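You operate a simulated robot arm through the tools that you are given. There is no shell and no other tool. Be economical: measure what you need, move in short steps, check, and stop when the job is done.

You are at the controls of a simulated robot arm. One attempt, no reset.

## Task
Size the red tomato in the slide gauge; put it in its ring.
Fine: it comes from the tray at N23; switch the slide gauge on before you measure and off at the end; push the teal slide back open; the ring goes by the width shown.

Only the result counts: the job must be done as asked and must still hold three seconds after the hand-in. Knocking over, shifting, dropping, spilling or breaking anything else fails it.

## Robot
A 7-joint arm with a two-finger gripper, on a carriage that runs on a rail from [0.007, 1.683] to [0, -0.097] (x, y) and turns from 131 to 464 degrees about z. Base frame: it is fixed where the carriage stands at the start and does not move with it; the origin is on the floor, on the carriage's upright axis, x ahead of it, y to its left, z up; the surface under the hand at the start is at about z = 0.74. Units: m, degrees, N and s.
With the tool pointing down near the work surface it reaches from about 0.36 to 0.78 m from the robot's upright axis, wherever it stands. Its first joint turns from -166.0 to 166.0 degrees. Places, roughly: bed of the slide gauge [0.6, -0.5, 0.8]; gauge switch [0.5, -0.4, 0.8]. Payload 2.45 kg.
The TCP is the grasp point, 0.023 m short of the fingertips. In the tool frame z runs along the fingers and y along their closing line. The gripper opens to 0.072 m. The gripper's body begins 0.04 m behind the TCP.
Orientation is that of the tool frame in the base frame, as a unit quaternion [w, x, y, z]. With the fingers straight down and closing along the base's y, the tool's x points along the base's -x, its y along +y and its z along -z.

## Interface
- The arm moves only by the tool apply_moves. Its argument "rows" is a list of rows, each a list of 7 numbers: the shift along the tool's x, y, z in m, then the turn, a rotation vector about the tool's x, y, z in degrees, then the gripper command, from -1 (shut) to 1 (fully open), values between in proportion. In form: [[x, y, z, ax, ay, az, gripper], ...]. A call has 1 to 12 rows; each row shifts and turns the commanded pose from where the row before left it, along the tool's axes as they then stand. Each row takes 0.2 s and may step no farther than 0.05 m and 8.6 degrees from the row before; otherwise, or with a gripper value out of range, the whole call is refused. A pose out of reach is approached as far as the arm can. The call stops where the force on the tool passes 90 N (or 10 N more than at its start, if that is more) or the arm is blocked; 0.2 s more then pass. The fingers move at their own pace (about 0.072 m/s each) and stop on an object; they squeeze with about 33 N. The grip force told is the motor's: it shows also when the fingers shut on nothing. Time passes only in rows, and 0.2 s behind the last, so rows that do not move let the fingers close. It gives the time, the measured TCP pose, the force on the tool (base axes), the opening and the grip force at its end, in the units of the frame above (readings bear some noise), with the torque about the TCP (base axes, N m) and any sound that the robot's microphone picked up, and new pictures: "views" is both (left out), scene, wrist or none.
- Cameras (640 x 400 px; columns grow to the right, rows downward): "scene" is now at [0.0137, 0.142, 1.5218]; the picture's right is [-0.49, -0.87, 0.00], its down [-0.60, 0.34, -0.72] and it looks along [0.63, -0.36, -0.69] (base axes); focal length 260 px, centre (320, 200). "wrist" rides on the gripper at [0.078, 0.017, -0.066] in the tool frame; the picture's right is [-0.22, 0.98, 0.00], its down [-0.56, -0.12, -0.82] and it looks along [-0.80, -0.18, 0.57] (tool axes); focal length 234 px, centre (320, 200). There is no depth. A picture from a camera that has moved, and an enlarged one, comes with that camera's place and axes in the base frame and with its lens.
- move_column(by): slides the trunk up (or, below 0, down) by that many m; the arm and the scene camera ride with it, the base frame stays. It gives what a move gives, with no picture.
- roll_base(legs): drives the robot by 1 to 6 legs, each [ahead, left, turn to the left] in m, m and degrees, along the robot's own axes; the way and the turn of a leg run together, so that a leg with both is an arc; at most 1.5 m and 180 degrees a leg. The arm and the cameras ride along, it lands a little off, and it stops where it bumps. It keeps to its track: a leg is cut to what the track allows. It gives what a move gives, and a new picture of the scene camera.
- pan_tilt(pan, tilt): turns the head with the scene camera to pan (to the left, within 155 degrees either way) and tilt (down, from -29 to 69), counted from straight ahead of the robot. It gives what a move gives, and a new picture of the scene camera.
- zoom(camera, box): a new picture of the part [left, top, right, bottom] of that camera's present view, enlarged. It takes no simulated time.
- close_job(): hands the job in; it is judged then, once.

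Go step by step. Nothing tells you exact positions but the pictures and the camera data: compare them with the known pose of the tool, close in by small moves and look again before you grip or let go. The budget is 120 turns and 260 pictures, counting those below and the enlarged ones. Unless the task says otherwise, let go and move clear before handing in, and close with one line.

The tools are called after "Emit:" by a JSON object that holds its "op" and its "data". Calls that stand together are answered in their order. apply_moves: Moves the arm, as the interface text tells. Its arguments: {"type":"object","properties":{"rows":{"type":"array","items":{"type":"array","items":{"type":"number"}}},"views":{"type":"string","enum":["both","scene","wrist","none"]}},"required":["rows"]} The other tools are called the same way: move_column (by) slides the trunk up or down; roll_base (legs) drives the base; pan_tilt (pan, tilt) turns the head that bears the scene camera; zoom (camera, box) takes an enlarged picture of a part of a camera's view; close_job () hands the job in.

At the start:

```text
clock: 0.0
tcp_pos: [0.4592, -0.2228, 1.0618]
ee_rot: [0.0, 0.0, 1.0, 0.0]
force: [-0.4, -0.5, 0.1]
ft_torque: [-0.04, 0.02, 0.01]
opening: 0.0717
finger_force: 0.1
trunk travel left (down, up): [-0.525, 0.065]
robot x, y, heading: [0.0012, -0.0021, 0.2]
head pan, tilt: [-29.5, 43.6]
```

scene: 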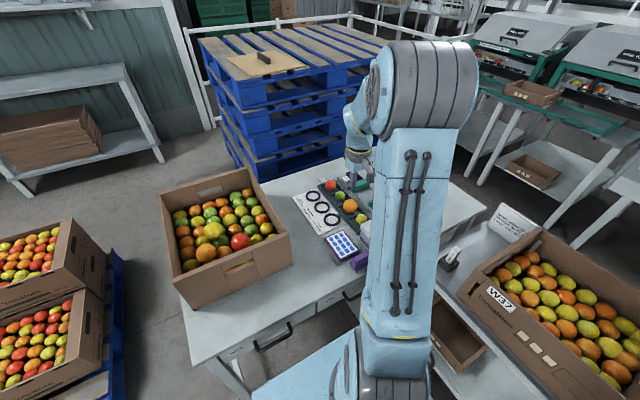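
wrist: 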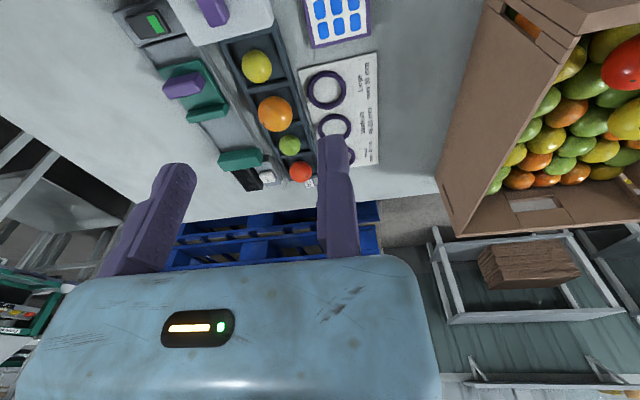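

I see the bench with a gauge, a row tray with fruits, and a card with three rings. I'll enlarge both views to find the labels and the parts.

Emit:
{"op": "zoom", "data": {"camera": "wrist", "box": [110, 0, 400, 200]}}

Emit:
{"op": "zoom", "data": {"camera": "scene", "box": [280, 150, 400, 280]}}

```text
2.00 times, centred on (255, 100) of wrist
camera zoom: at [0.3812, -0.2068, 1.1271], right [0.22, 0.98, 0.0], down [0.56, -0.12, 0.82], along [0.8, -0.18, -0.57], focal length 468 px, centre (450, 400)
```

zoom: 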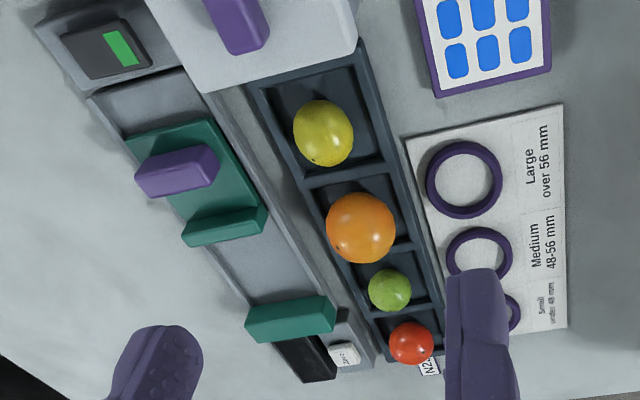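

```text
3.08 times, centred on (340, 215) of scene
camera zoom: at [0.0137, 0.142, 1.5218], right [-0.49, -0.87, 0.0], down [-0.6, 0.34, -0.72], along [0.63, -0.36, -0.69], focal length 799 px, centre (258, 154)
```

zoom: 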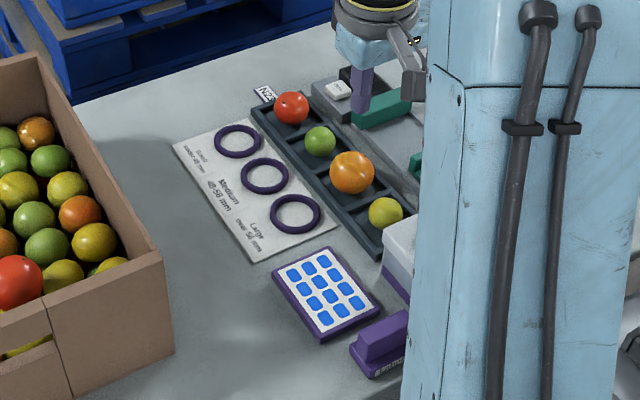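

Emit:
{"op": "zoom", "data": {"camera": "wrist", "box": [210, 140, 340, 221]}}

Emit:
{"op": "zoom", "data": {"camera": "wrist", "box": [110, 0, 270, 100]}}

Emit:
{"op": "zoom", "data": {"camera": "scene", "box": [310, 165, 390, 215]}}

```text
4.92 times, centred on (275, 180) of wrist
camera zoom: at [0.3812, -0.2068, 1.1271], right [0.22, 0.98, 0.0], down [0.56, -0.12, 0.82], along [0.8, -0.18, -0.57], focal length 1153 px, centre (542, 296)
```

zoom: 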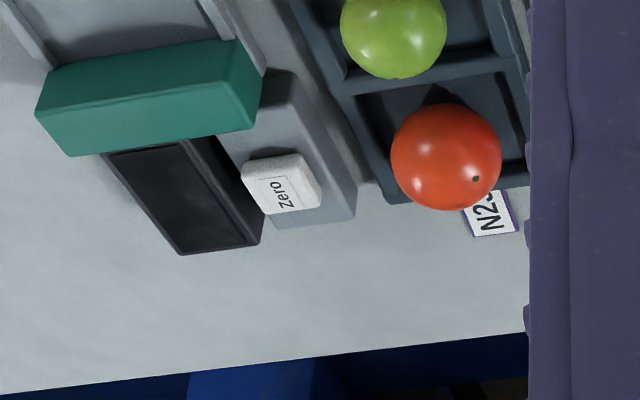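

```text
4.00 times, centred on (190, 50) of wrist
camera zoom: at [0.3812, -0.2068, 1.1271], right [0.22, 0.98, 0.0], down [0.56, -0.12, 0.82], along [0.8, -0.18, -0.57], focal length 937 px, centre (840, 800)
```

zoom: 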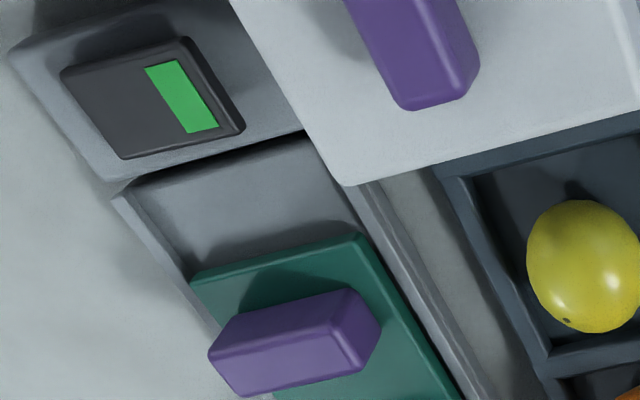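

```text
8.00 times, centred on (350, 190) of scene
camera zoom: at [0.0137, 0.142, 1.5218], right [-0.49, -0.87, 0.0], down [-0.6, 0.34, -0.72], along [0.63, -0.36, -0.69], focal length 2076 px, centre (80, 280)
```

zoom: 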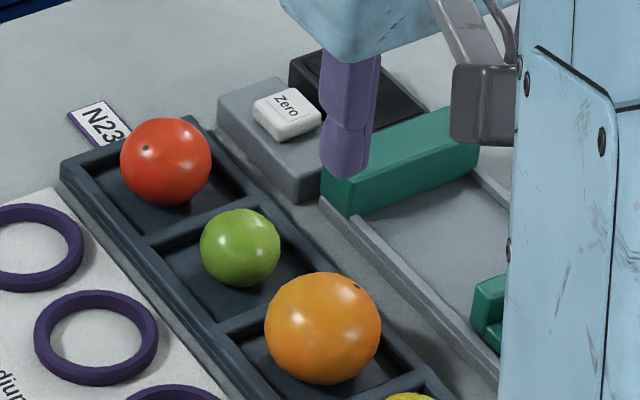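

The tray N23 is confirmed, and its tomato is at about (0.76, -0.34). The gauge has its switch at the near end, and a dark display and a Zero key at the far end. I'll roll to the right end of the rail for better reach.

Emit:
{"op": "roll_base", "data": {"legs": [[0, -0.095, 0]]}}

```text
clock: 1.1
tcp_pos: [0.4594, -0.3153, 1.0608]
ee_rot: [-0.001, 0.0, 1.0, 0.0]
force: [-0.2, 0.3, -0.3]
ft_torque: [0.02, 0.0, -0.02]
opening: 0.0717
finger_force: 0.1
trunk travel left (down, up): [-0.525, 0.065]
robot x, y, heading: [-0.0001, -0.0916, -0.0]
head pan, tilt: [-29.5, 43.6]
camera scene: at [0.0132, 0.0491, 1.5218], right [-0.49, -0.87, 0.0], down [-0.6, 0.34, -0.72], along [0.63, -0.36, -0.69], focal length 260 px, centre (320, 200)
```

scene: 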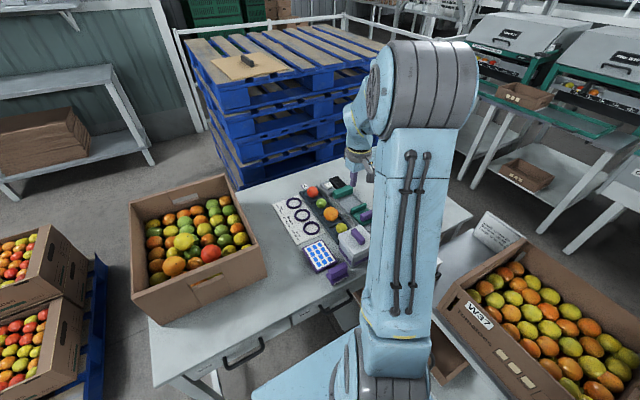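

Emit:
{"op": "apply_moves", "data": {"rows": [[0.02, -0.045, 0, 0, 0, 0, 1], [0.02, -0.045, 0, 0, 0, 0, 1], [0.02, -0.045, 0, 0, 0, 0, 1], [0, 0, 0, 0, 0, 0, 1]], "views": "wrist"}}

```text
clock: 2.1
tcp_pos: [0.3985, -0.4518, 1.0594]
ee_rot: [0.0, 0.0, 1.0, 0.0]
force: [-0.4, -1.2, 0.8]
ft_torque: [-0.03, 0.02, -0.01]
opening: 0.072
finger_force: 0.0
trunk travel left (down, up): [-0.525, 0.065]
robot x, y, heading: [-0.0031, -0.0907, -0.1]
head pan, tilt: [-29.5, 43.6]
camera wrist: at [0.3201, -0.436, 1.1265], right [0.22, 0.98, 0.0], down [0.56, -0.12, 0.82], along [0.8, -0.18, -0.57], focal length 234 px, centre (320, 200)
```

wrist: 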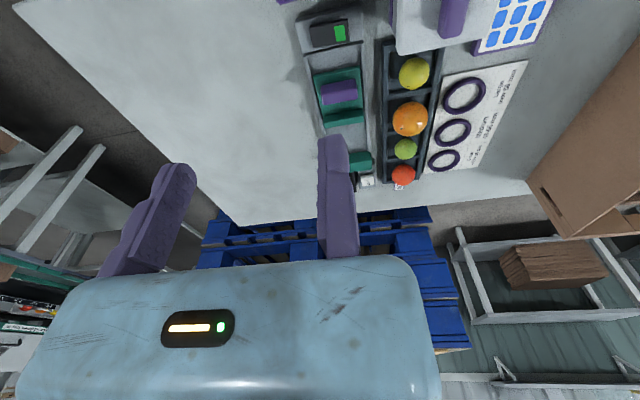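

Emit:
{"op": "zoom", "data": {"camera": "wrist", "box": [285, 0, 445, 100]}}

Emit:
{"op": "zoom", "data": {"camera": "wrist", "box": [340, 100, 500, 200]}}

```text
4.00 times, centred on (365, 50) of wrist
camera zoom: at [0.3201, -0.436, 1.1265], right [0.22, 0.98, 0.0], down [0.56, -0.12, 0.82], along [0.8, -0.18, -0.57], focal length 937 px, centre (140, 800)
```

zoom: 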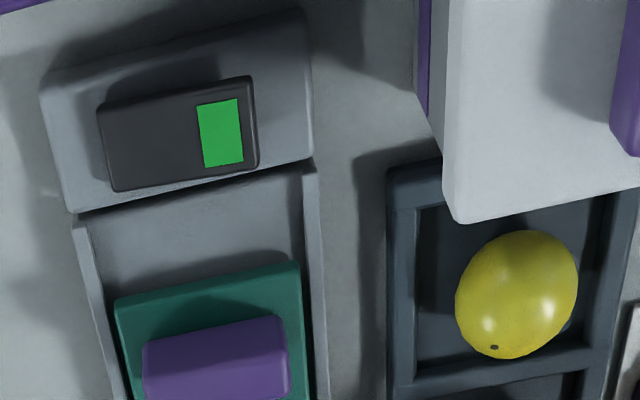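

```text
4.00 times, centred on (420, 150) of wrist
camera zoom: at [0.3201, -0.436, 1.1265], right [0.22, 0.98, 0.0], down [0.56, -0.12, 0.82], along [0.8, -0.18, -0.57], focal length 937 px, centre (-80, 400)
```

zoom: 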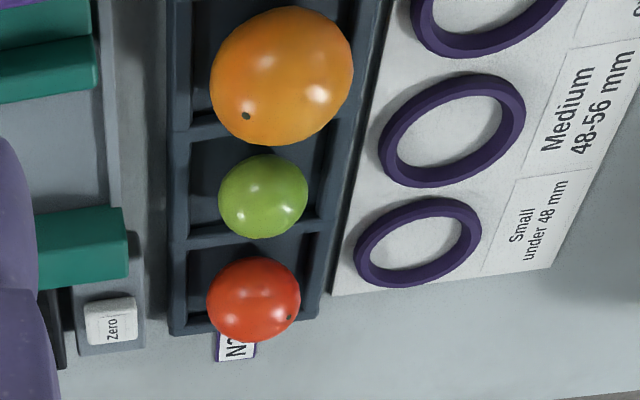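

Emit:
{"op": "zoom", "data": {"camera": "scene", "box": [270, 160, 400, 300]}}

Emit:
{"op": "pan_tilt", "data": {"pan": -40, "tilt": 50}}

```text
2.86 times, centred on (335, 230) of scene
camera zoom: at [0.0131, 0.0488, 1.5218], right [-0.49, -0.87, 0.0], down [-0.6, 0.34, -0.72], along [0.63, -0.36, -0.69], focal length 742 px, centre (277, 114)
```

zoom: 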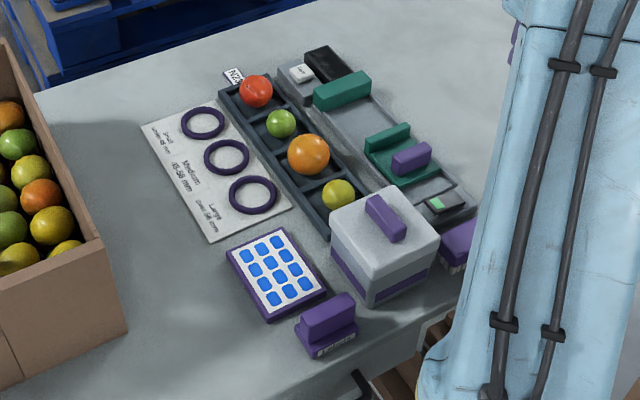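

```text
clock: 2.9
tcp_pos: [0.3984, -0.451, 1.0599]
ee_rot: [0.0, 0.0, 1.0, 0.0]
force: [0.4, -0.4, -0.6]
ft_torque: [0.0, 0.0, 0.0]
opening: 0.0722
finger_force: 0.0
trunk travel left (down, up): [-0.525, 0.065]
robot x, y, heading: [-0.003, -0.0944, 0.1]
head pan, tilt: [-40.0, 50.0]
camera scene: at [0.0004, 0.0402, 1.5128], right [-0.64, -0.77, 0.0], down [-0.59, 0.49, -0.64], along [0.49, -0.41, -0.77], focal length 260 px, centre (320, 200)
```

scene: 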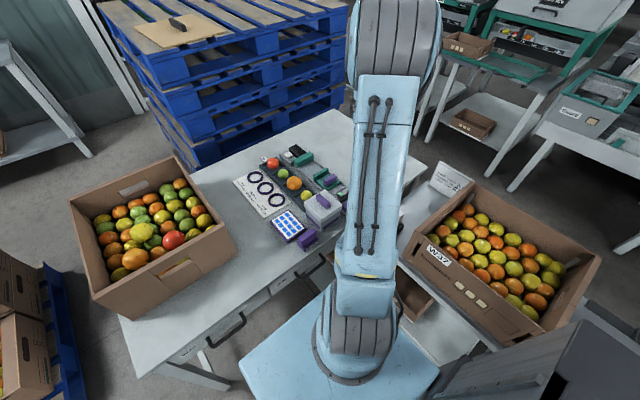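

I'll close the fingers and turn the hand by 90°, so the camera sits over the free side of the table before I press the switch.

Emit:
{"op": "apply_moves", "data": {"rows": [[0, 0, 0, 0, 0, -8.2, -1], [0, 0, 0, 0, 0, -8.2, -1], [0, 0, 0, 0, 0, -8.2, -1], [0, 0, 0, 0, 0, -8.2, -1], [0, 0, 0, 0, 0, -8.2, -1], [0, 0, 0, 0, 0, -8.2, -1], [0, 0, 0, 0, 0, -8.2, -1], [0, 0, 0, 0, 0, -8.2, -1], [0, 0, 0, 0, 0, -8.2, -1], [0, 0, 0, 0, 0, -8.2, -1], [0, 0, 0, 0, 0, -8, -1]], "views": "wrist"}}

```text
clock: 5.2
tcp_pos: [0.3989, -0.4496, 1.0596]
ee_rot: [0.0, 0.708, -0.706, 0.0]
force: [0.7, 0.0, 0.1]
ft_torque: [-0.01, 0.02, -0.02]
opening: 0.0
finger_force: 28.3
trunk travel left (down, up): [-0.525, 0.065]
robot x, y, heading: [-0.0018, -0.0925, -0.0]
head pan, tilt: [-40.0, 50.0]
camera wrist: at [0.3817, -0.5289, 1.1268], right [-0.98, 0.21, 0.0], down [0.12, 0.56, 0.82], along [0.18, 0.8, -0.57], focal length 234 px, centre (320, 200)
```

wrist: 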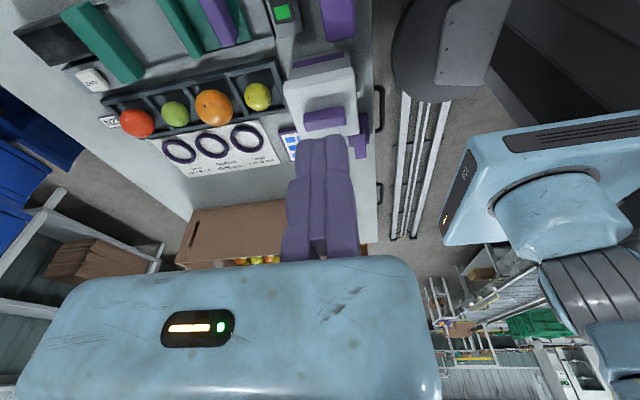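

Emit:
{"op": "apply_moves", "data": {"rows": [[-0.013, -0.048, 0, 0, 0, 0, -1], [0, 0, 0.045, 0, 0, 0, -1], [0, 0, 0.045, 0, 0, 0, -1], [0, 0, 0.045, 0, 0, 0, -1], [0, 0, 0.045, 0, 0, 0, -1], [0, 0, 0.03, 0, 0, 0, -1], [0, 0, 0, 0, 0, 0, -1]], "views": "both"}}

```text
clock: 6.8
tcp_pos: [0.4479, -0.4357, 0.8499]
ee_rot: [0.0, 0.707, -0.707, 0.0]
force: [0.4, 0.6, -0.9]
ft_torque: [0.02, 0.01, 0.04]
opening: 0.0
finger_force: 29.0
trunk travel left (down, up): [-0.525, 0.065]
robot x, y, heading: [-0.0026, -0.0944, 0.0]
head pan, tilt: [-40.0, 50.0]
camera scene: at [0.0006, 0.0401, 1.5128], right [-0.64, -0.77, 0.0], down [-0.59, 0.49, -0.64], along [0.49, -0.41, -0.77], focal length 260 px, centre (320, 200)
camera wrist: at [0.4295, -0.5155, 0.9165], right [-0.98, 0.22, 0.0], down [0.12, 0.56, 0.82], along [0.18, 0.8, -0.57], focal length 234 px, centre (320, 200)
```

scene: 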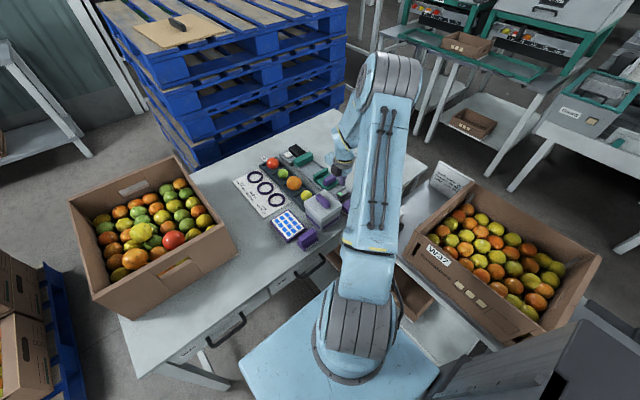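
wrist: 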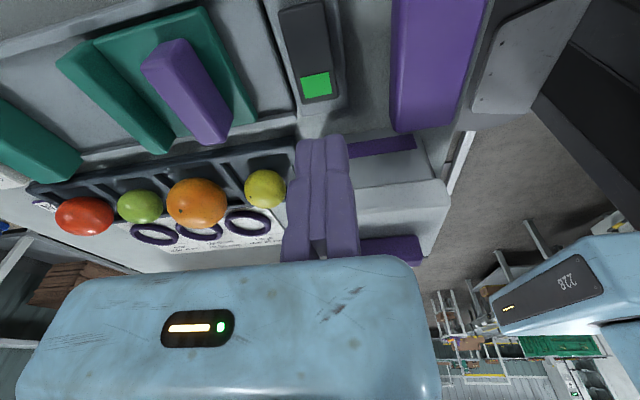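

The green half is right under the fingertips, so I'll press down in small steps.

Emit:
{"op": "apply_moves", "data": {"rows": [[0.003, -0.001, 0.04, 0, 0, 0, -1], [0, 0, 0.006, 0, 0, 0, -1], [0, 0, 0.004, 0, 0, 0, -1], [0, 0, 0.003, 0, 0, 0, -1], [0, 0, 0.003, 0, 0, 0, -1]], "views": "wrist"}}

```text
clock: 8.1
tcp_pos: [0.448, -0.4397, 0.7947]
ee_rot: [0.001, 0.708, -0.707, 0.0]
force: [0.2, -0.2, -0.1]
ft_torque: [-0.01, -0.03, 0.03]
opening: 0.0
finger_force: 28.5
trunk travel left (down, up): [-0.525, 0.065]
robot x, y, heading: [-0.0009, -0.0926, -0.1]
head pan, tilt: [-40.0, 50.0]
camera wrist: at [0.4303, -0.5187, 0.8613], right [-0.98, 0.22, 0.0], down [0.12, 0.56, 0.82], along [0.18, 0.8, -0.57], focal length 234 px, centre (320, 200)
```

wrist: 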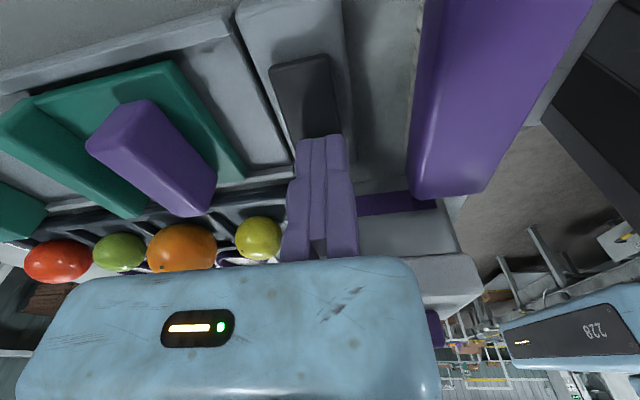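

Emit:
{"op": "apply_moves", "data": {"rows": [[0, 0, 0.002, 0, 0, 0, -1], [0, 0, 0.002, 0, 0, 0, -1], [0, 0, 0.002, 0, 0, 0, -1]], "views": "none"}}

```text
clock: 8.8
tcp_pos: [0.449, -0.4395, 0.7915]
ee_rot: [0.0, -0.707, 0.707, -0.001]
force: [-3.7, 7.0, 20.2]
ft_torque: [-0.03, 0.19, 0.08]
opening: 0.0063
finger_force: 28.8
trunk travel left (down, up): [-0.525, 0.065]
robot x, y, heading: [0.0016, -0.0909, 0.1]
head pan, tilt: [-40.0, 50.0]
```

Emit:
{"op": "apply_moves", "data": {"rows": [[0, 0, 0.002, 0, 0, 0, -1], [0, 0, 0.002, 0, 0, 0, -1]], "views": "wrist"}}

```text
clock: 9.4
tcp_pos: [0.4485, -0.4394, 0.7906]
ee_rot: [0.0, 0.708, -0.706, 0.005]
force: [-8.1, 11.1, 66.6]
ft_torque: [-0.29, 0.39, 0.43]
opening: 0.0058
finger_force: 28.8
trunk travel left (down, up): [-0.525, 0.065]
robot x, y, heading: [0.0024, -0.0934, 0.1]
head pan, tilt: [-40.0, 50.0]
camera wrist: at [0.4297, -0.5177, 0.8578], right [-0.98, 0.22, -0.01], down [0.12, 0.57, 0.82], along [0.18, 0.8, -0.58], focal length 234 px, centre (320, 200)
```

wrist: 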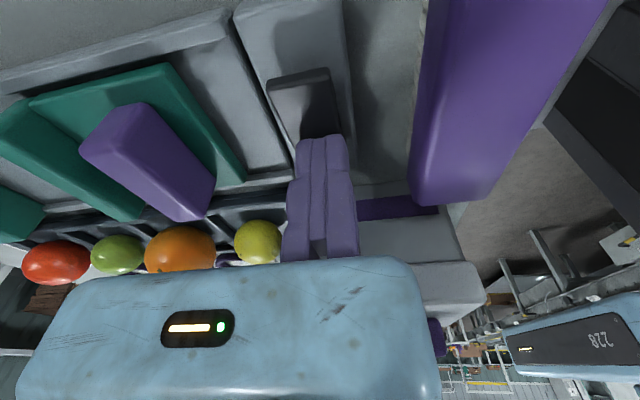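

The rocker has tipped. I'll lift off and check the display.

Emit:
{"op": "apply_moves", "data": {"rows": [[0, 0, -0.01, 0, 0, 0, -1], [0, 0, -0.04, 0, 0, 0, -1], [0, 0, -0.05, 0, 0, 0, -1], [0, 0, -0.05, 0, 0, 0, -1], [0, 0, 0, 0, 0, 0, -1]], "views": "wrist"}}

Emit:
{"op": "zoom", "data": {"camera": "wrist", "box": [0, 0, 320, 200]}}

Emit:
{"op": "zoom", "data": {"camera": "scene", "box": [260, 135, 360, 205]}}

```text
clock: 10.7
tcp_pos: [0.4477, -0.4397, 0.9335]
ee_rot: [0.0, 0.707, -0.707, 0.0]
force: [0.1, 0.1, 1.1]
ft_torque: [-0.01, -0.01, -0.02]
opening: 0.0
finger_force: 28.8
trunk travel left (down, up): [-0.525, 0.065]
robot x, y, heading: [0.0036, -0.0942, -0.1]
head pan, tilt: [-40.0, 50.0]
camera wrist: at [0.43, -0.5187, 1.0], right [-0.98, 0.22, 0.0], down [0.12, 0.56, 0.82], along [0.18, 0.8, -0.57], focal length 234 px, centre (320, 200)
```

wrist: 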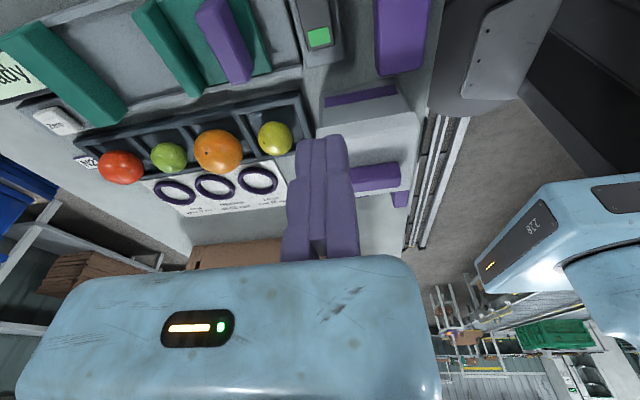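

```text
2.00 times, centred on (160, 100) of wrist
camera zoom: at [0.43, -0.5187, 1.0], right [-0.98, 0.22, 0.0], down [0.12, 0.56, 0.82], along [0.18, 0.8, -0.57], focal length 468 px, centre (640, 400)
```

zoom: 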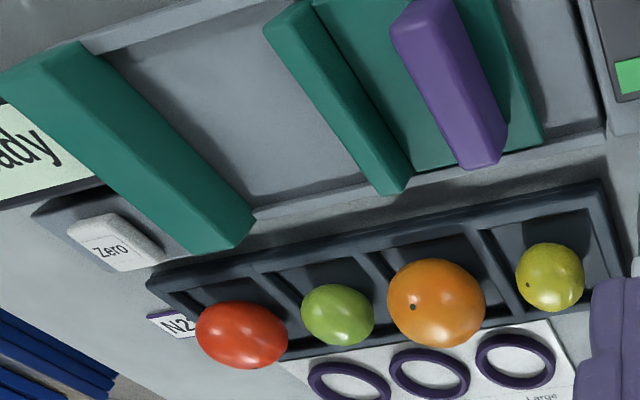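

```text
5.71 times, centred on (310, 170) of scene
camera zoom: at [0.0001, 0.0404, 1.5127], right [-0.64, -0.77, 0.0], down [-0.59, 0.49, -0.64], along [0.49, -0.41, -0.77], focal length 1483 px, centre (377, 371)
```

zoom: 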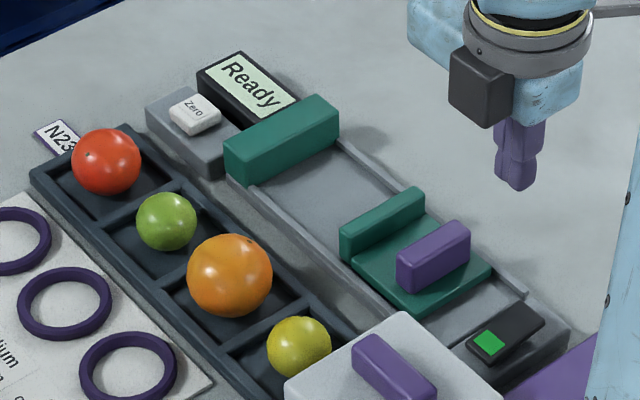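

The gauge is on and the display shows "Ready". I'll turn the hand another 90°, so the camera sits on the far side and the fingers close along y. Then I'll lower the trunk a little for reach and go above the tomato.

Emit:
{"op": "apply_moves", "data": {"rows": [[0, 0, -0.02, 0, 0, -8.2, 0], [0, 0, -0.02, 0, 0, -8.2, 0], [0, 0, 0, 0, 0, -8.2, 0], [0, 0, 0, 0, 0, -8.2, 0], [0, 0, 0, 0, 0, -8.2, 0.6], [0, 0, 0, 0, 0, -8.2, 0.6], [0, 0, 0, 0, 0, -8.2, 0.6], [0, 0, 0, 0, 0, -8.2, 0.6], [0, 0, 0, 0, 0, -8.2, 0.6], [0, 0, 0, 0, 0, -8.2, 0.6], [0, 0, 0, 0, 0, -8, 0.6]], "views": "none"}}

Emit:
{"op": "apply_moves", "data": {"rows": [[0.05, 0, 0, 0, 0, 0, 0.6], [0.05, -0.03, 0, 0, 0, 0, 0.6], [0.05, -0.03, 0, 0, 0, 0, 0.6], [0.05, -0.02, 0, 0, 0, 0, 0.6], [0.05, -0.02, 0, 0, 0, 0, 0.6], [0, 0, 0, 0, 0, 0, 0.6]], "views": "both"}}

```text
clock: 13.1
tcp_pos: [0.4489, -0.4409, 0.9753]
ee_rot: [0.0, 0.972, -0.235, 0.0]
force: [0.1, -0.1, -0.5]
ft_torque: [-0.01, 0.03, -0.01]
opening: 0.0575
finger_force: 0.1
out of reach, approached as far as the arm can: row 9, 10, 11
trunk travel left (down, up): [-0.525, 0.065]
robot x, y, heading: [-0.0004, -0.092, 0.1]
head pan, tilt: [-40.0, 50.0]
```

```text
refused: row 2 steps farther than a row can; nothing moved
```

Emit:
{"op": "apply_moves", "data": {"rows": [[0, 0, 0, 0, 0, 0, 0.6]], "views": "none"}}

```text
clock: 13.4
tcp_pos: [0.4479, -0.4397, 0.9752]
ee_rot: [0.001, 0.972, -0.233, 0.0]
force: [-0.4, -0.1, 0.6]
ft_torque: [-0.03, -0.03, -0.02]
opening: 0.0576
finger_force: 0.0
trunk travel left (down, up): [-0.525, 0.065]
robot x, y, heading: [0.0045, -0.0901, 0.1]
head pan, tilt: [-40.0, 50.0]
```

Emit:
{"op": "apply_moves", "data": {"rows": [[0.0279, -0.0302, 0, 0, 0, 0, 0.6], [0.0279, -0.0302, 0, 0, 0, 0, 0.6], [0.0279, -0.0302, 0, 0, 0, 0, 0.6], [0.0279, -0.0302, 0, 0, 0, 0, 0.6], [0.0279, -0.0302, 0, 0, 0, 0, 0.6], [0.0279, -0.0302, 0, 0, 0, 0, 0.6], [0.0279, -0.0302, 0, 0, 0, 0, 0.6], [0, 0, 0, 0, 0, -6, 0.6], [0, 0, 0, 0, 0, -6, 0.6], [0, 0, 0, 0, 0, -5, 0.6]], "views": "both"}}

```text
clock: 15.7
tcp_pos: [0.5929, -0.3875, 0.9756]
ee_rot: [0.0, 0.972, -0.235, 0.001]
force: [0.3, -1.2, -0.1]
ft_torque: [0.0, -0.04, 0.01]
opening: 0.0576
finger_force: 0.1
out of reach, approached as far as the arm can: row 4, 5, 6, 7, 8, 9, 10
trunk travel left (down, up): [-0.525, 0.065]
robot x, y, heading: [0.0013, -0.0935, -0.2]
head pan, tilt: [-40.0, 50.0]
camera scene: at [0.0004, 0.0402, 1.5128], right [-0.64, -0.77, 0.0], down [-0.59, 0.49, -0.64], along [0.49, -0.41, -0.77], focal length 260 px, centre (320, 200)
camera wrist: at [0.6538, -0.4391, 1.0424], right [-0.64, -0.77, 0.0], down [-0.44, 0.37, 0.82], along [-0.63, 0.52, -0.57], focal length 234 px, centre (320, 200)
```

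scene: 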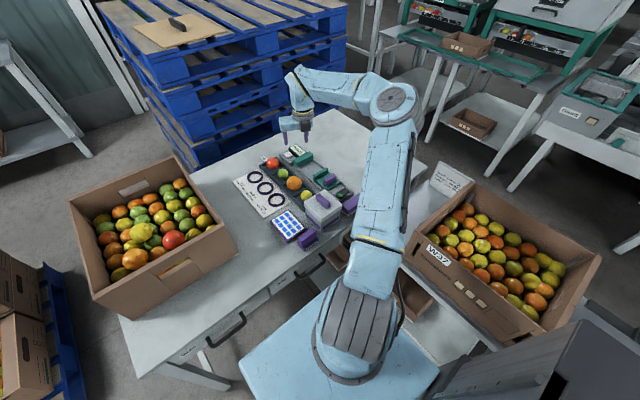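
wrist: 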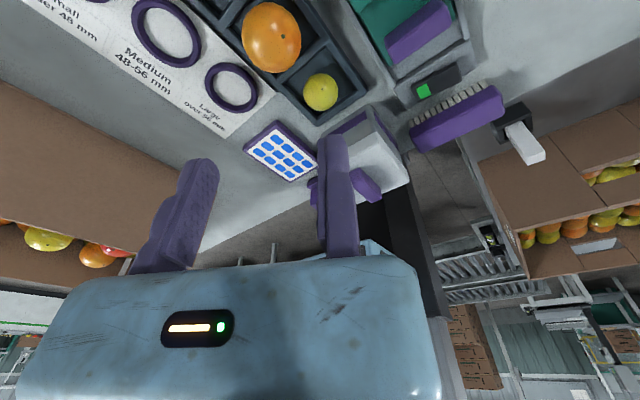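

The wrist limit blocks that orientation. I'll go back to closing along x with the camera on the -y side, and approach the tomato that way.

Emit:
{"op": "apply_moves", "data": {"rows": [[0, 0, 0, 0, 0, 7.8, 0.6], [0, 0, 0, 0, 0, 7.8, 0.6], [0, 0, 0, 0, 0, 7.8, 0.6], [0, 0, 0, 0, 0, 7.8, 0.6], [0, 0, 0, 0, 0, 7.8, 0.6], [0, 0, 0, 0, 0, 7.8, 0.6], [0, 0, 0, 0, 0, 7.8, 0.6], [0, 0, 0, 0, 0, 8.2, 0.6], [0, 0, 0, 0, 0, 0, 0.6]], "views": "none"}}

```text
clock: 17.6
tcp_pos: [0.5931, -0.3893, 0.9748]
ee_rot: [0.0, -0.706, 0.708, -0.001]
force: [0.5, -1.0, -0.9]
ft_torque: [-0.01, 0.0, -0.01]
opening: 0.0577
finger_force: 0.1
trunk travel left (down, up): [-0.525, 0.065]
robot x, y, heading: [0.0001, -0.0967, -0.1]
head pan, tilt: [-40.0, 50.0]
```

Emit:
{"op": "apply_moves", "data": {"rows": [[-0.0127, -0.04, 0, 0, 0, 0, 0.6], [-0.0127, -0.04, 0, 0, 0, 0, 0.6], [-0.0127, -0.04, 0.02, 0, 0, 0, 0.6], [-0.0127, -0.04, 0.04, 0, 0, 0, 0.6], [0, 0, 0, 0, 0, 0, 0.6]], "views": "both"}}

```text
refused: row 4 steps farther than a row can; nothing moved
```

Emit:
{"op": "apply_moves", "data": {"rows": [[-0.0127, -0.04, 0, 0, 0, 0, 0.6], [-0.0127, -0.04, 0, 0, 0, 0, 0.6], [-0.0127, -0.04, 0.02, 0, 0, 0, 0.6], [-0.0127, -0.04, 0.02, 0, 0, 0, 0.6], [0, 0, 0.02, 0, 0, 0, 0.6]], "views": "both"}}

```text
clock: 18.9
tcp_pos: [0.7512, -0.3316, 0.9118]
ee_rot: [0.001, 0.707, -0.707, -0.001]
force: [0.6, -0.1, -0.1]
ft_torque: [-0.02, 0.07, 0.09]
opening: 0.0579
finger_force: 0.3
out of reach, approached as far as the arm can: row 4
trunk travel left (down, up): [-0.525, 0.065]
robot x, y, heading: [0.0004, -0.0939, 0.1]
head pan, tilt: [-40.0, 50.0]
camera scene: at [0.003, 0.0403, 1.5127], right [-0.64, -0.77, 0.0], down [-0.59, 0.49, -0.64], along [0.49, -0.41, -0.77], focal length 260 px, centre (320, 200)
camera wrist: at [0.7329, -0.4107, 0.979], right [-0.98, 0.22, 0.0], down [0.13, 0.56, 0.82], along [0.17, 0.8, -0.57], focal length 234 px, centre (320, 200)
```

scene: 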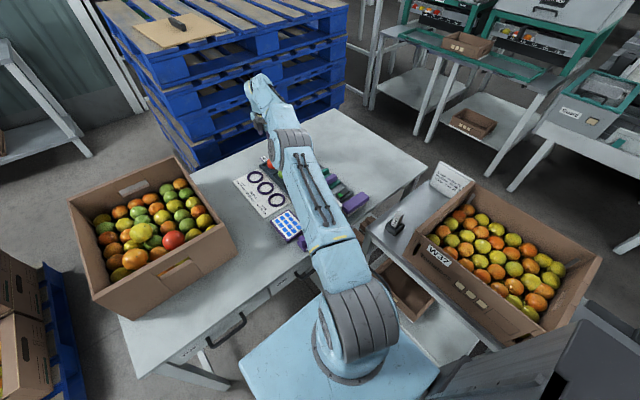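
wrist: 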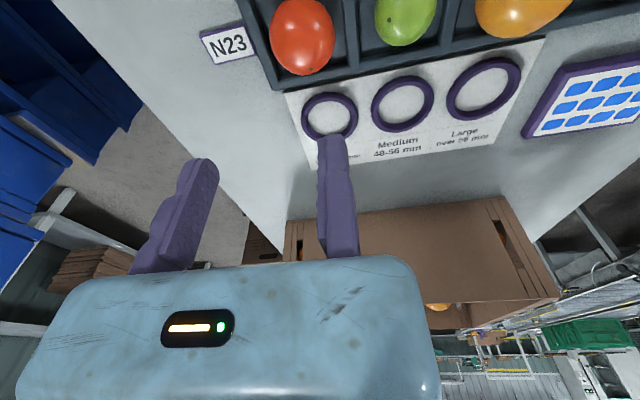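

Emit:
{"op": "apply_moves", "data": {"rows": [[0, 0, -0.05, 0, 0, 0, 0.6], [0, 0, -0.05, 0, 0, 0, 0.6], [0.007, -0.009, -0.03, 0, 0, 0, 0.6], [0, 0, 0, 0, 0, 0, 0.6]], "views": "none"}}

Emit:
{"op": "move_column", "data": {"by": -0.18}}

Emit:
{"op": "zoom", "data": {"camera": "wrist", "box": [160, 0, 480, 200]}}

```text
clock: 19.9
tcp_pos: [0.7435, -0.312, 1.012]
ee_rot: [-0.001, 0.707, -0.707, 0.001]
force: [0.5, -0.6, 0.3]
ft_torque: [0.02, 0.0, -0.01]
opening: 0.0576
finger_force: 0.0
out of reach, approached as far as the arm can: row 1, 2, 3
trunk travel left (down, up): [-0.525, 0.065]
robot x, y, heading: [-0.0004, -0.093, -0.1]
head pan, tilt: [-40.0, 50.0]
```

```text
clock: 21.9
tcp_pos: [0.743, -0.3119, 0.8309]
ee_rot: [-0.001, 0.708, -0.706, 0.001]
force: [-0.1, -0.5, -0.4]
ft_torque: [-0.03, -0.03, -0.02]
opening: 0.0575
finger_force: 0.1
trunk travel left (down, up): [-0.345, 0.245]
robot x, y, heading: [0.0006, -0.0906, 0.0]
head pan, tilt: [-40.0, 50.0]
```

```text
2.00 times, centred on (320, 100) of wrist
camera zoom: at [0.7254, -0.3911, 0.8978], right [-0.98, 0.22, 0.0], down [0.12, 0.56, 0.82], along [0.18, 0.8, -0.57], focal length 468 px, centre (320, 400)
```

zoom: 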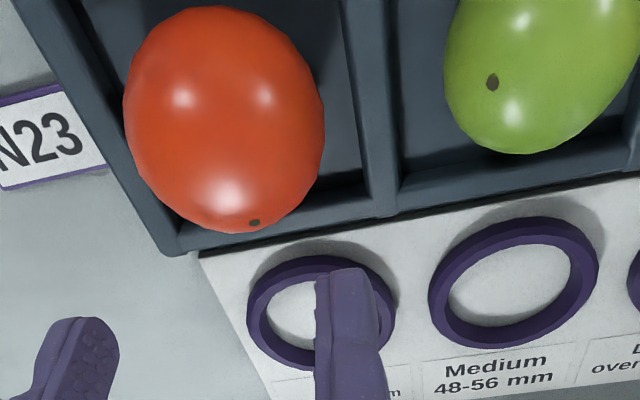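

The cell is only a little wider than the tomato, so I must grip with the tips just above the tray walls. I'll bring the trunk back up and come down with the arm, where the reach is better.

Emit:
{"op": "move_column", "data": {"by": 0.2}}

Emit:
{"op": "apply_moves", "data": {"rows": [[0, 0, 0.045, 0, 0, 0, 0.95], [0, 0, 0.045, 0, 0, 0, 0.95], [0.02, 0, 0.045, 0, 0, 0, 0.95], [0.008, -0.01, 0.03, 0, 0, 0, 0.95], [0, -0.009, 0.01, 0, 0, 0, 0.95], [0, 0, 0, 0, 0, 0, 0.95]], "views": "wrist"}}

```text
clock: 24.0
tcp_pos: [0.7427, -0.3118, 1.0321]
ee_rot: [0.001, -0.707, 0.707, 0.0]
force: [0.0, -0.1, 0.4]
ft_torque: [0.0, -0.04, -0.03]
opening: 0.058
finger_force: 0.1
trunk travel left (down, up): [-0.545, 0.045]
robot x, y, heading: [-0.0013, -0.0956, 0.0]
head pan, tilt: [-40.0, 50.0]
```

```text
clock: 25.4
tcp_pos: [0.7544, -0.3283, 0.8669]
ee_rot: [-0.001, 0.707, -0.707, 0.001]
force: [-1.1, -0.3, -0.6]
ft_torque: [0.0, 0.0, 0.02]
opening: 0.0701
finger_force: 0.1
out of reach, approached as far as the arm can: row 1, 2, 4, 5
trunk travel left (down, up): [-0.545, 0.045]
robot x, y, heading: [0.0018, -0.0958, -0.2]
head pan, tilt: [-40.0, 50.0]
camera wrist: at [0.7366, -0.407, 0.9332], right [-0.98, 0.22, 0.0], down [0.12, 0.56, 0.82], along [0.18, 0.8, -0.57], focal length 234 px, centre (320, 200)
```

wrist: 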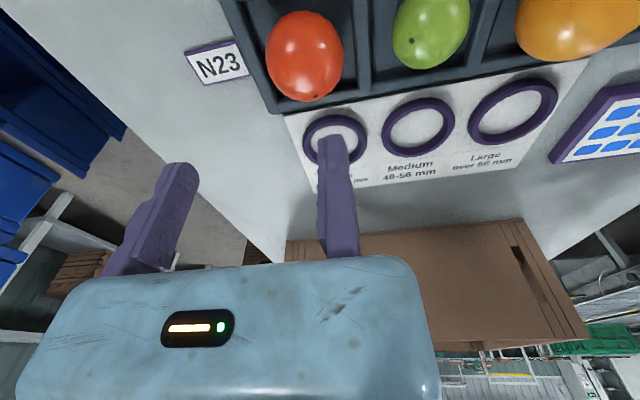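

I'm about 12 mm short of reach, so a small outward tilt of the tool will get there.

Emit:
{"op": "apply_moves", "data": {"rows": [[0, 0, 0, 4, 0, 0, 0.95], [0, 0, 0, 4, 0, 0, 0.95], [0.011, -0.008, 0, 0, 0, 0, 0.95], [0, 0, 0, 0, 0, 0, 0.95]], "views": "wrist"}}

```text
clock: 26.4
tcp_pos: [0.7644, -0.3382, 0.8666]
ee_rot: [0.05, -0.705, 0.706, -0.051]
force: [0.2, -0.2, -0.3]
ft_torque: [-0.01, 0.03, -0.01]
opening: 0.0705
finger_force: 0.1
trunk travel left (down, up): [-0.545, 0.045]
robot x, y, heading: [-0.0015, -0.0928, -0.1]
head pan, tilt: [-40.0, 50.0]
camera wrist: at [0.7369, -0.4175, 0.93], right [-0.97, 0.22, -0.14], down [0.01, 0.56, 0.83], along [0.26, 0.8, -0.54], focal length 234 px, centre (320, 200)
```

wrist: 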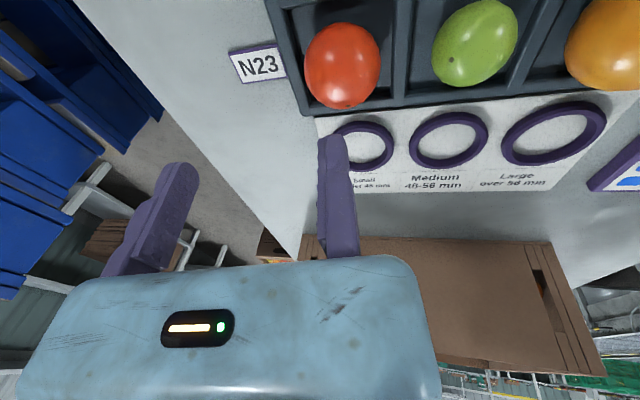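

Emit:
{"op": "apply_moves", "data": {"rows": [[0.001, 0.006, 0.028, 0, 0, 0, 0.95], [0.0005, 0.0058, 0.0283, 0, 0, 0, 0.95], [0, 0, 0, 0, 0, 0, 0.95]], "views": "both"}}

Emit:
{"op": "zoom", "data": {"camera": "scene", "box": [230, 125, 330, 195]}}

```text
clock: 27.2
tcp_pos: [0.7583, -0.3411, 0.8128]
ee_rot: [-0.051, 0.705, -0.705, 0.053]
force: [-3.6, -0.5, 21.6]
ft_torque: [0.13, 0.1, 0.03]
opening: 0.0701
finger_force: 0.1
trunk travel left (down, up): [-0.545, 0.045]
robot x, y, heading: [-0.0024, -0.093, -0.1]
head pan, tilt: [-40.0, 50.0]
camera scene: at [-0.0018, 0.0409, 1.5331], right [-0.64, -0.77, 0.0], down [-0.59, 0.49, -0.64], along [0.49, -0.41, -0.77], focal length 260 px, centre (320, 200)
camera wrist: at [0.7315, -0.4194, 0.8768], right [-0.97, 0.22, -0.14], down [0.0, 0.56, 0.83], along [0.26, 0.8, -0.54], focal length 234 px, centre (320, 200)
```

scene: 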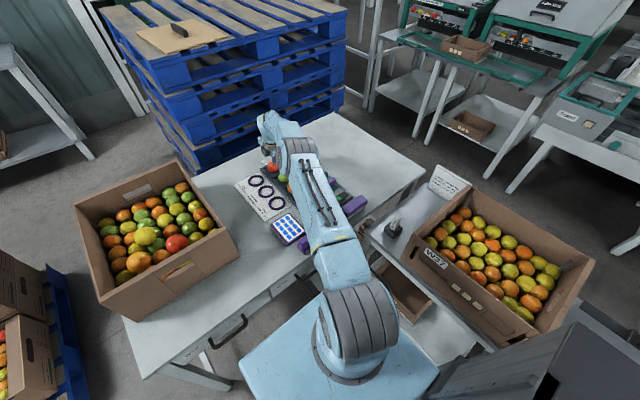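
wrist: 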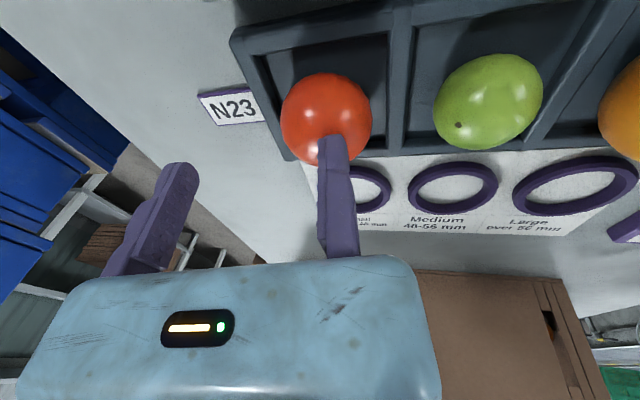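

```text
5.71 times, centred on (280, 160) of scene
camera zoom: at [-0.0018, 0.0409, 1.5331], right [-0.64, -0.77, 0.0], down [-0.59, 0.49, -0.64], along [0.49, -0.41, -0.77], focal length 1483 px, centre (549, 429)
```

zoom: 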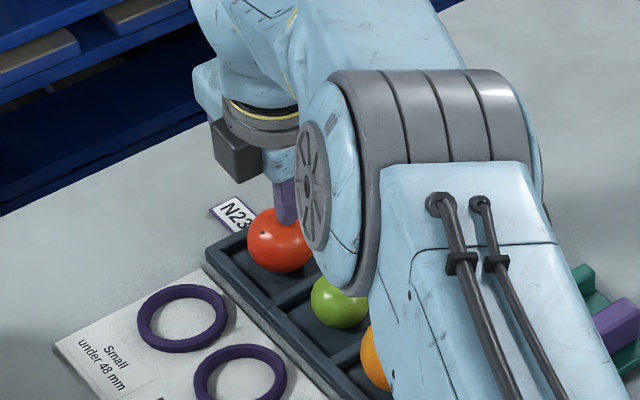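

The force and the picture show that the +y-side finger is fixed and only the other one moves, so the fixed finger was touching the top of the tomato. I'll lift off, undo the tilt and look again.

Emit:
{"op": "apply_moves", "data": {"rows": [[0, 0, -0.03, 0, 0, 0, 0.95], [0, 0.02, -0.02, -4, 0, 0, 0.95], [0, 0.005, 0, -4, 0, 0, 0.95], [0, 0, 0, 0, 0, 0, 0.95]], "views": "wrist"}}

Emit:
{"op": "zoom", "data": {"camera": "wrist", "box": [160, 0, 480, 200]}}

```text
clock: 28.2
tcp_pos: [0.7284, -0.3395, 0.8562]
ee_rot: [0.001, 0.708, -0.706, 0.001]
force: [-0.1, -0.2, -0.3]
ft_torque: [0.03, -0.02, 0.02]
opening: 0.07
finger_force: 0.1
trunk travel left (down, up): [-0.545, 0.045]
robot x, y, heading: [0.0018, -0.0878, -0.0]
head pan, tilt: [-40.0, 50.0]
camera wrist: at [0.71, -0.4193, 0.9223], right [-0.98, 0.22, 0.0], down [0.12, 0.56, 0.82], along [0.18, 0.8, -0.57], focal length 234 px, centre (320, 200)
```

wrist: 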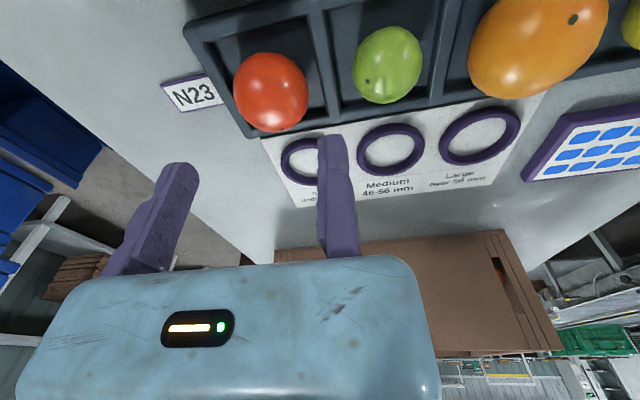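

```text
2.00 times, centred on (320, 100) of wrist
camera zoom: at [0.71, -0.4193, 0.9223], right [-0.98, 0.22, 0.0], down [0.12, 0.56, 0.82], along [0.18, 0.8, -0.57], focal length 468 px, centre (320, 400)
```

zoom: 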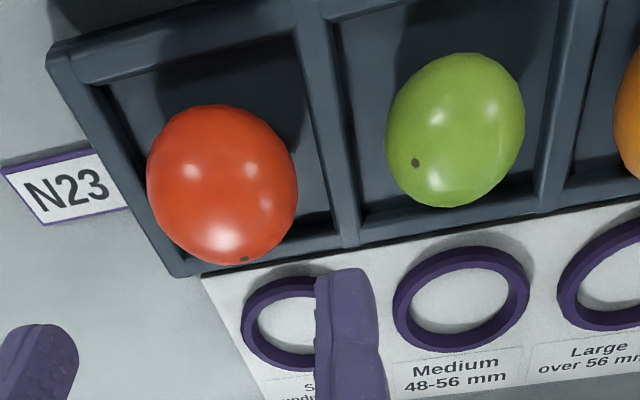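

Emit:
{"op": "apply_moves", "data": {"rows": [[0.002, -0.0055, 0.03, 0, 0, 0, 0.95], [0, 0, 0.02, 0, 0, 0, 0.95], [0, 0, 0.008, 0, 0, 0, 0.95], [0, 0, 0, 0, 0, 0, 0.95]], "views": "wrist"}}

Emit:
{"op": "zoom", "data": {"camera": "wrist", "box": [160, 40, 480, 240]}}

```text
clock: 29.2
tcp_pos: [0.736, -0.3427, 0.7975]
ee_rot: [0.001, 0.707, -0.707, 0.001]
force: [0.2, -0.3, -1.0]
ft_torque: [-0.01, -0.02, 0.0]
opening: 0.0702
finger_force: 0.0
trunk travel left (down, up): [-0.545, 0.045]
robot x, y, heading: [0.0017, -0.0941, 0.2]
head pan, tilt: [-40.0, 50.0]
camera wrist: at [0.7165, -0.4213, 0.8641], right [-0.98, 0.22, 0.0], down [0.12, 0.56, 0.82], along [0.18, 0.8, -0.57], focal length 234 px, centre (320, 200)
```

wrist: 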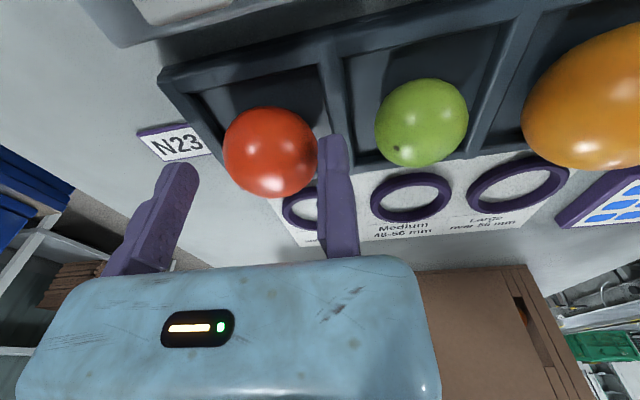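

```text
2.00 times, centred on (320, 140) of wrist
camera zoom: at [0.7165, -0.4213, 0.8641], right [-0.98, 0.22, 0.0], down [0.12, 0.56, 0.82], along [0.18, 0.8, -0.57], focal length 468 px, centre (320, 320)
```

zoom: 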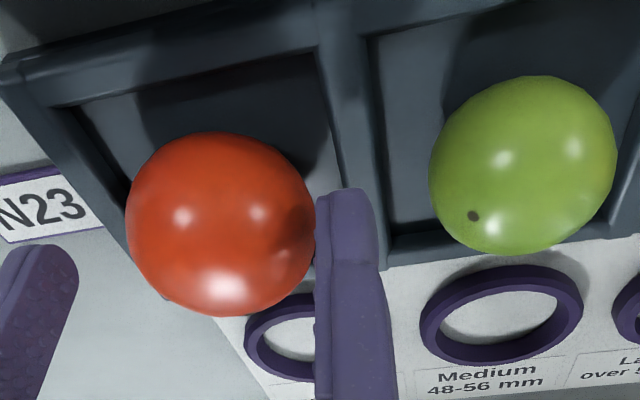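

Emit:
{"op": "apply_moves", "data": {"rows": [[0, 0.001, 0.004, 0, 0, 0, 0.95], [0, 0, 0.003, 0, 0, 0, 0.95], [0, 0, 0, 0, 0, 0, 0.5], [0, 0, 0, 0, 0, 0, 0.2], [0, 0, 0, 0, 0, 0, -0.1], [0, 0, 0, 0, 0, 0, -0.4], [0, 0, 0, 0, 0, 0, -1], [0, 0, 0, 0, 0, 0, -1], [0, 0, 0, 0, 0, 0, -1]], "views": "wrist"}}

```text
clock: 31.2
tcp_pos: [0.733, -0.3429, 0.7916]
ee_rot: [0.0, -0.707, 0.707, -0.001]
force: [0.8, -1.1, 1.2]
ft_torque: [-0.02, -0.02, -0.02]
opening: 0.0501
finger_force: 16.0
trunk travel left (down, up): [-0.545, 0.045]
robot x, y, heading: [-0.003, -0.0989, -0.1]
head pan, tilt: [-40.0, 50.0]
camera wrist: at [0.7147, -0.4212, 0.8571], right [-0.98, 0.22, 0.0], down [0.12, 0.56, 0.82], along [0.18, 0.8, -0.57], focal length 234 px, centre (320, 200)
```

wrist: 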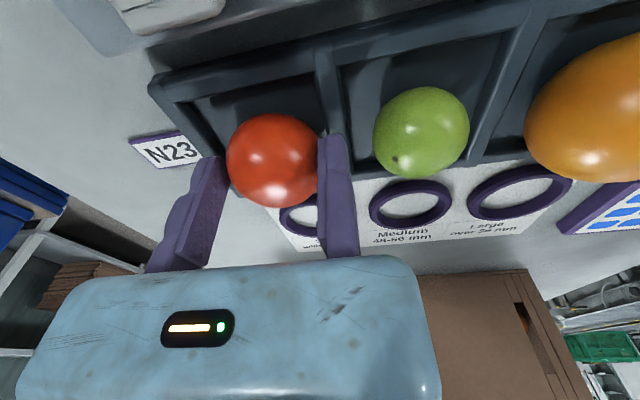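

Gripped with an opening of 50.1 mm. I'll lift straight up and check.

Emit:
{"op": "apply_moves", "data": {"rows": [[0, 0, -0.01, 0, 0, 0, -1], [0, 0, -0.02, 0, 0, 0, -1], [0, 0, -0.03, 0, 0, 0, -1], [0, 0, -0.03, 0, 0, 0, -1], [0, 0, 0, 0, 0, 0, -1]], "views": "wrist"}}

```text
clock: 32.4
tcp_pos: [0.7336, -0.3443, 0.8811]
ee_rot: [0.0, -0.707, 0.707, 0.001]
force: [-0.2, -0.1, 0.7]
ft_torque: [-0.02, -0.05, 0.01]
opening: 0.0
finger_force: 29.1
trunk travel left (down, up): [-0.545, 0.045]
robot x, y, heading: [-0.0046, -0.091, -0.2]
head pan, tilt: [-40.0, 50.0]
camera wrist: at [0.7146, -0.4221, 0.9475], right [-0.98, 0.22, 0.0], down [0.12, 0.56, 0.82], along [0.18, 0.8, -0.57], focal length 234 px, centre (320, 200)
```

wrist: 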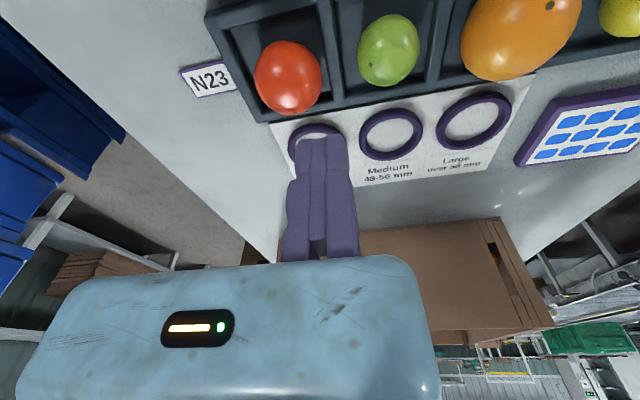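

The tomato slipped and stayed in its cell, because the grip was too near the tips. I'll look closely at the tray walls to see how much lower I can go.

Emit:
{"op": "zoom", "data": {"camera": "wrist", "box": [200, 0, 360, 100]}}

Emit:
{"op": "zoom", "data": {"camera": "wrist", "box": [230, 30, 350, 130]}}

```text
4.00 times, centred on (280, 50) of wrist
camera zoom: at [0.7146, -0.4221, 0.9475], right [-0.98, 0.22, 0.0], down [0.12, 0.56, 0.82], along [0.18, 0.8, -0.57], focal length 937 px, centre (480, 800)
```

zoom: 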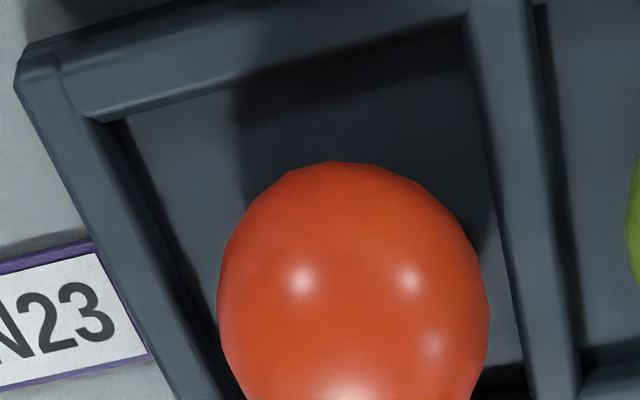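

```text
4.00 times, centred on (290, 80) of wrist
camera zoom: at [0.7146, -0.4221, 0.9475], right [-0.98, 0.22, 0.0], down [0.12, 0.56, 0.82], along [0.18, 0.8, -0.57], focal length 937 px, centre (440, 680)
```

zoom: 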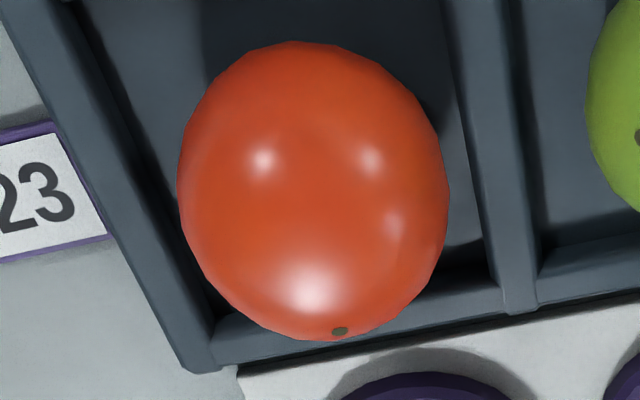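

Emit:
{"op": "apply_moves", "data": {"rows": [[-0.006, 0.003, 0, 0, 0, 0, 0.95], [0, 0, 0, 0, 0, 0, 0.95], [0, 0, 0, 0, 0, 0, 0.95], [0, 0, 0, 0, 0, 0, 0.95], [0, 0, 0.04, 0, 0, 0, 0.95], [0, 0, 0.04, 0, 0, 0, 0.95], [0, 0, 0.01, 0, 0, 0, 0.95]], "views": "wrist"}}

Emit:
{"op": "zoom", "data": {"camera": "wrist", "box": [160, 40, 480, 240]}}

```text
clock: 34.0
tcp_pos: [0.7296, -0.338, 0.7902]
ee_rot: [-0.001, 0.707, -0.707, 0.001]
force: [0.2, -0.1, -0.3]
ft_torque: [-0.01, 0.02, 0.0]
opening: 0.0704
finger_force: 0.1
trunk travel left (down, up): [-0.545, 0.045]
robot x, y, heading: [-0.0021, -0.0915, 0.3]
head pan, tilt: [-40.0, 50.0]
camera wrist: at [0.7117, -0.416, 0.8567], right [-0.98, 0.22, 0.0], down [0.12, 0.56, 0.82], along [0.18, 0.8, -0.57], focal length 234 px, centre (320, 200)
```

wrist: 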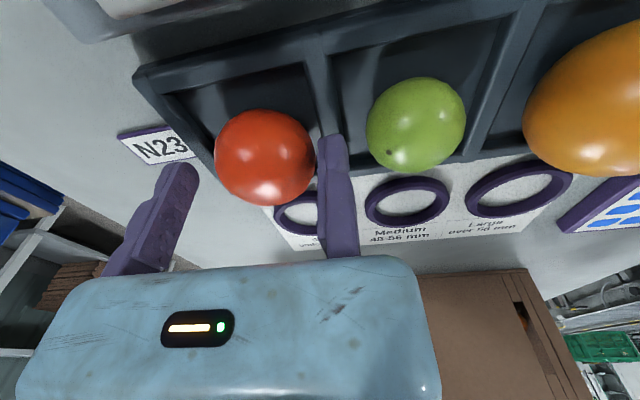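

```text
2.00 times, centred on (320, 140) of wrist
camera zoom: at [0.7117, -0.416, 0.8567], right [-0.98, 0.22, 0.0], down [0.12, 0.56, 0.82], along [0.18, 0.8, -0.57], focal length 468 px, centre (320, 320)
```

zoom: 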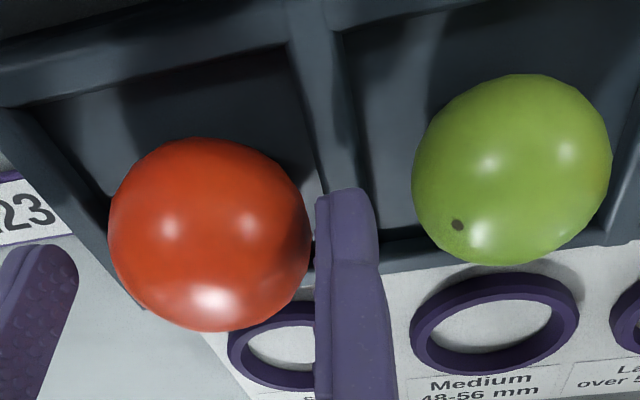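

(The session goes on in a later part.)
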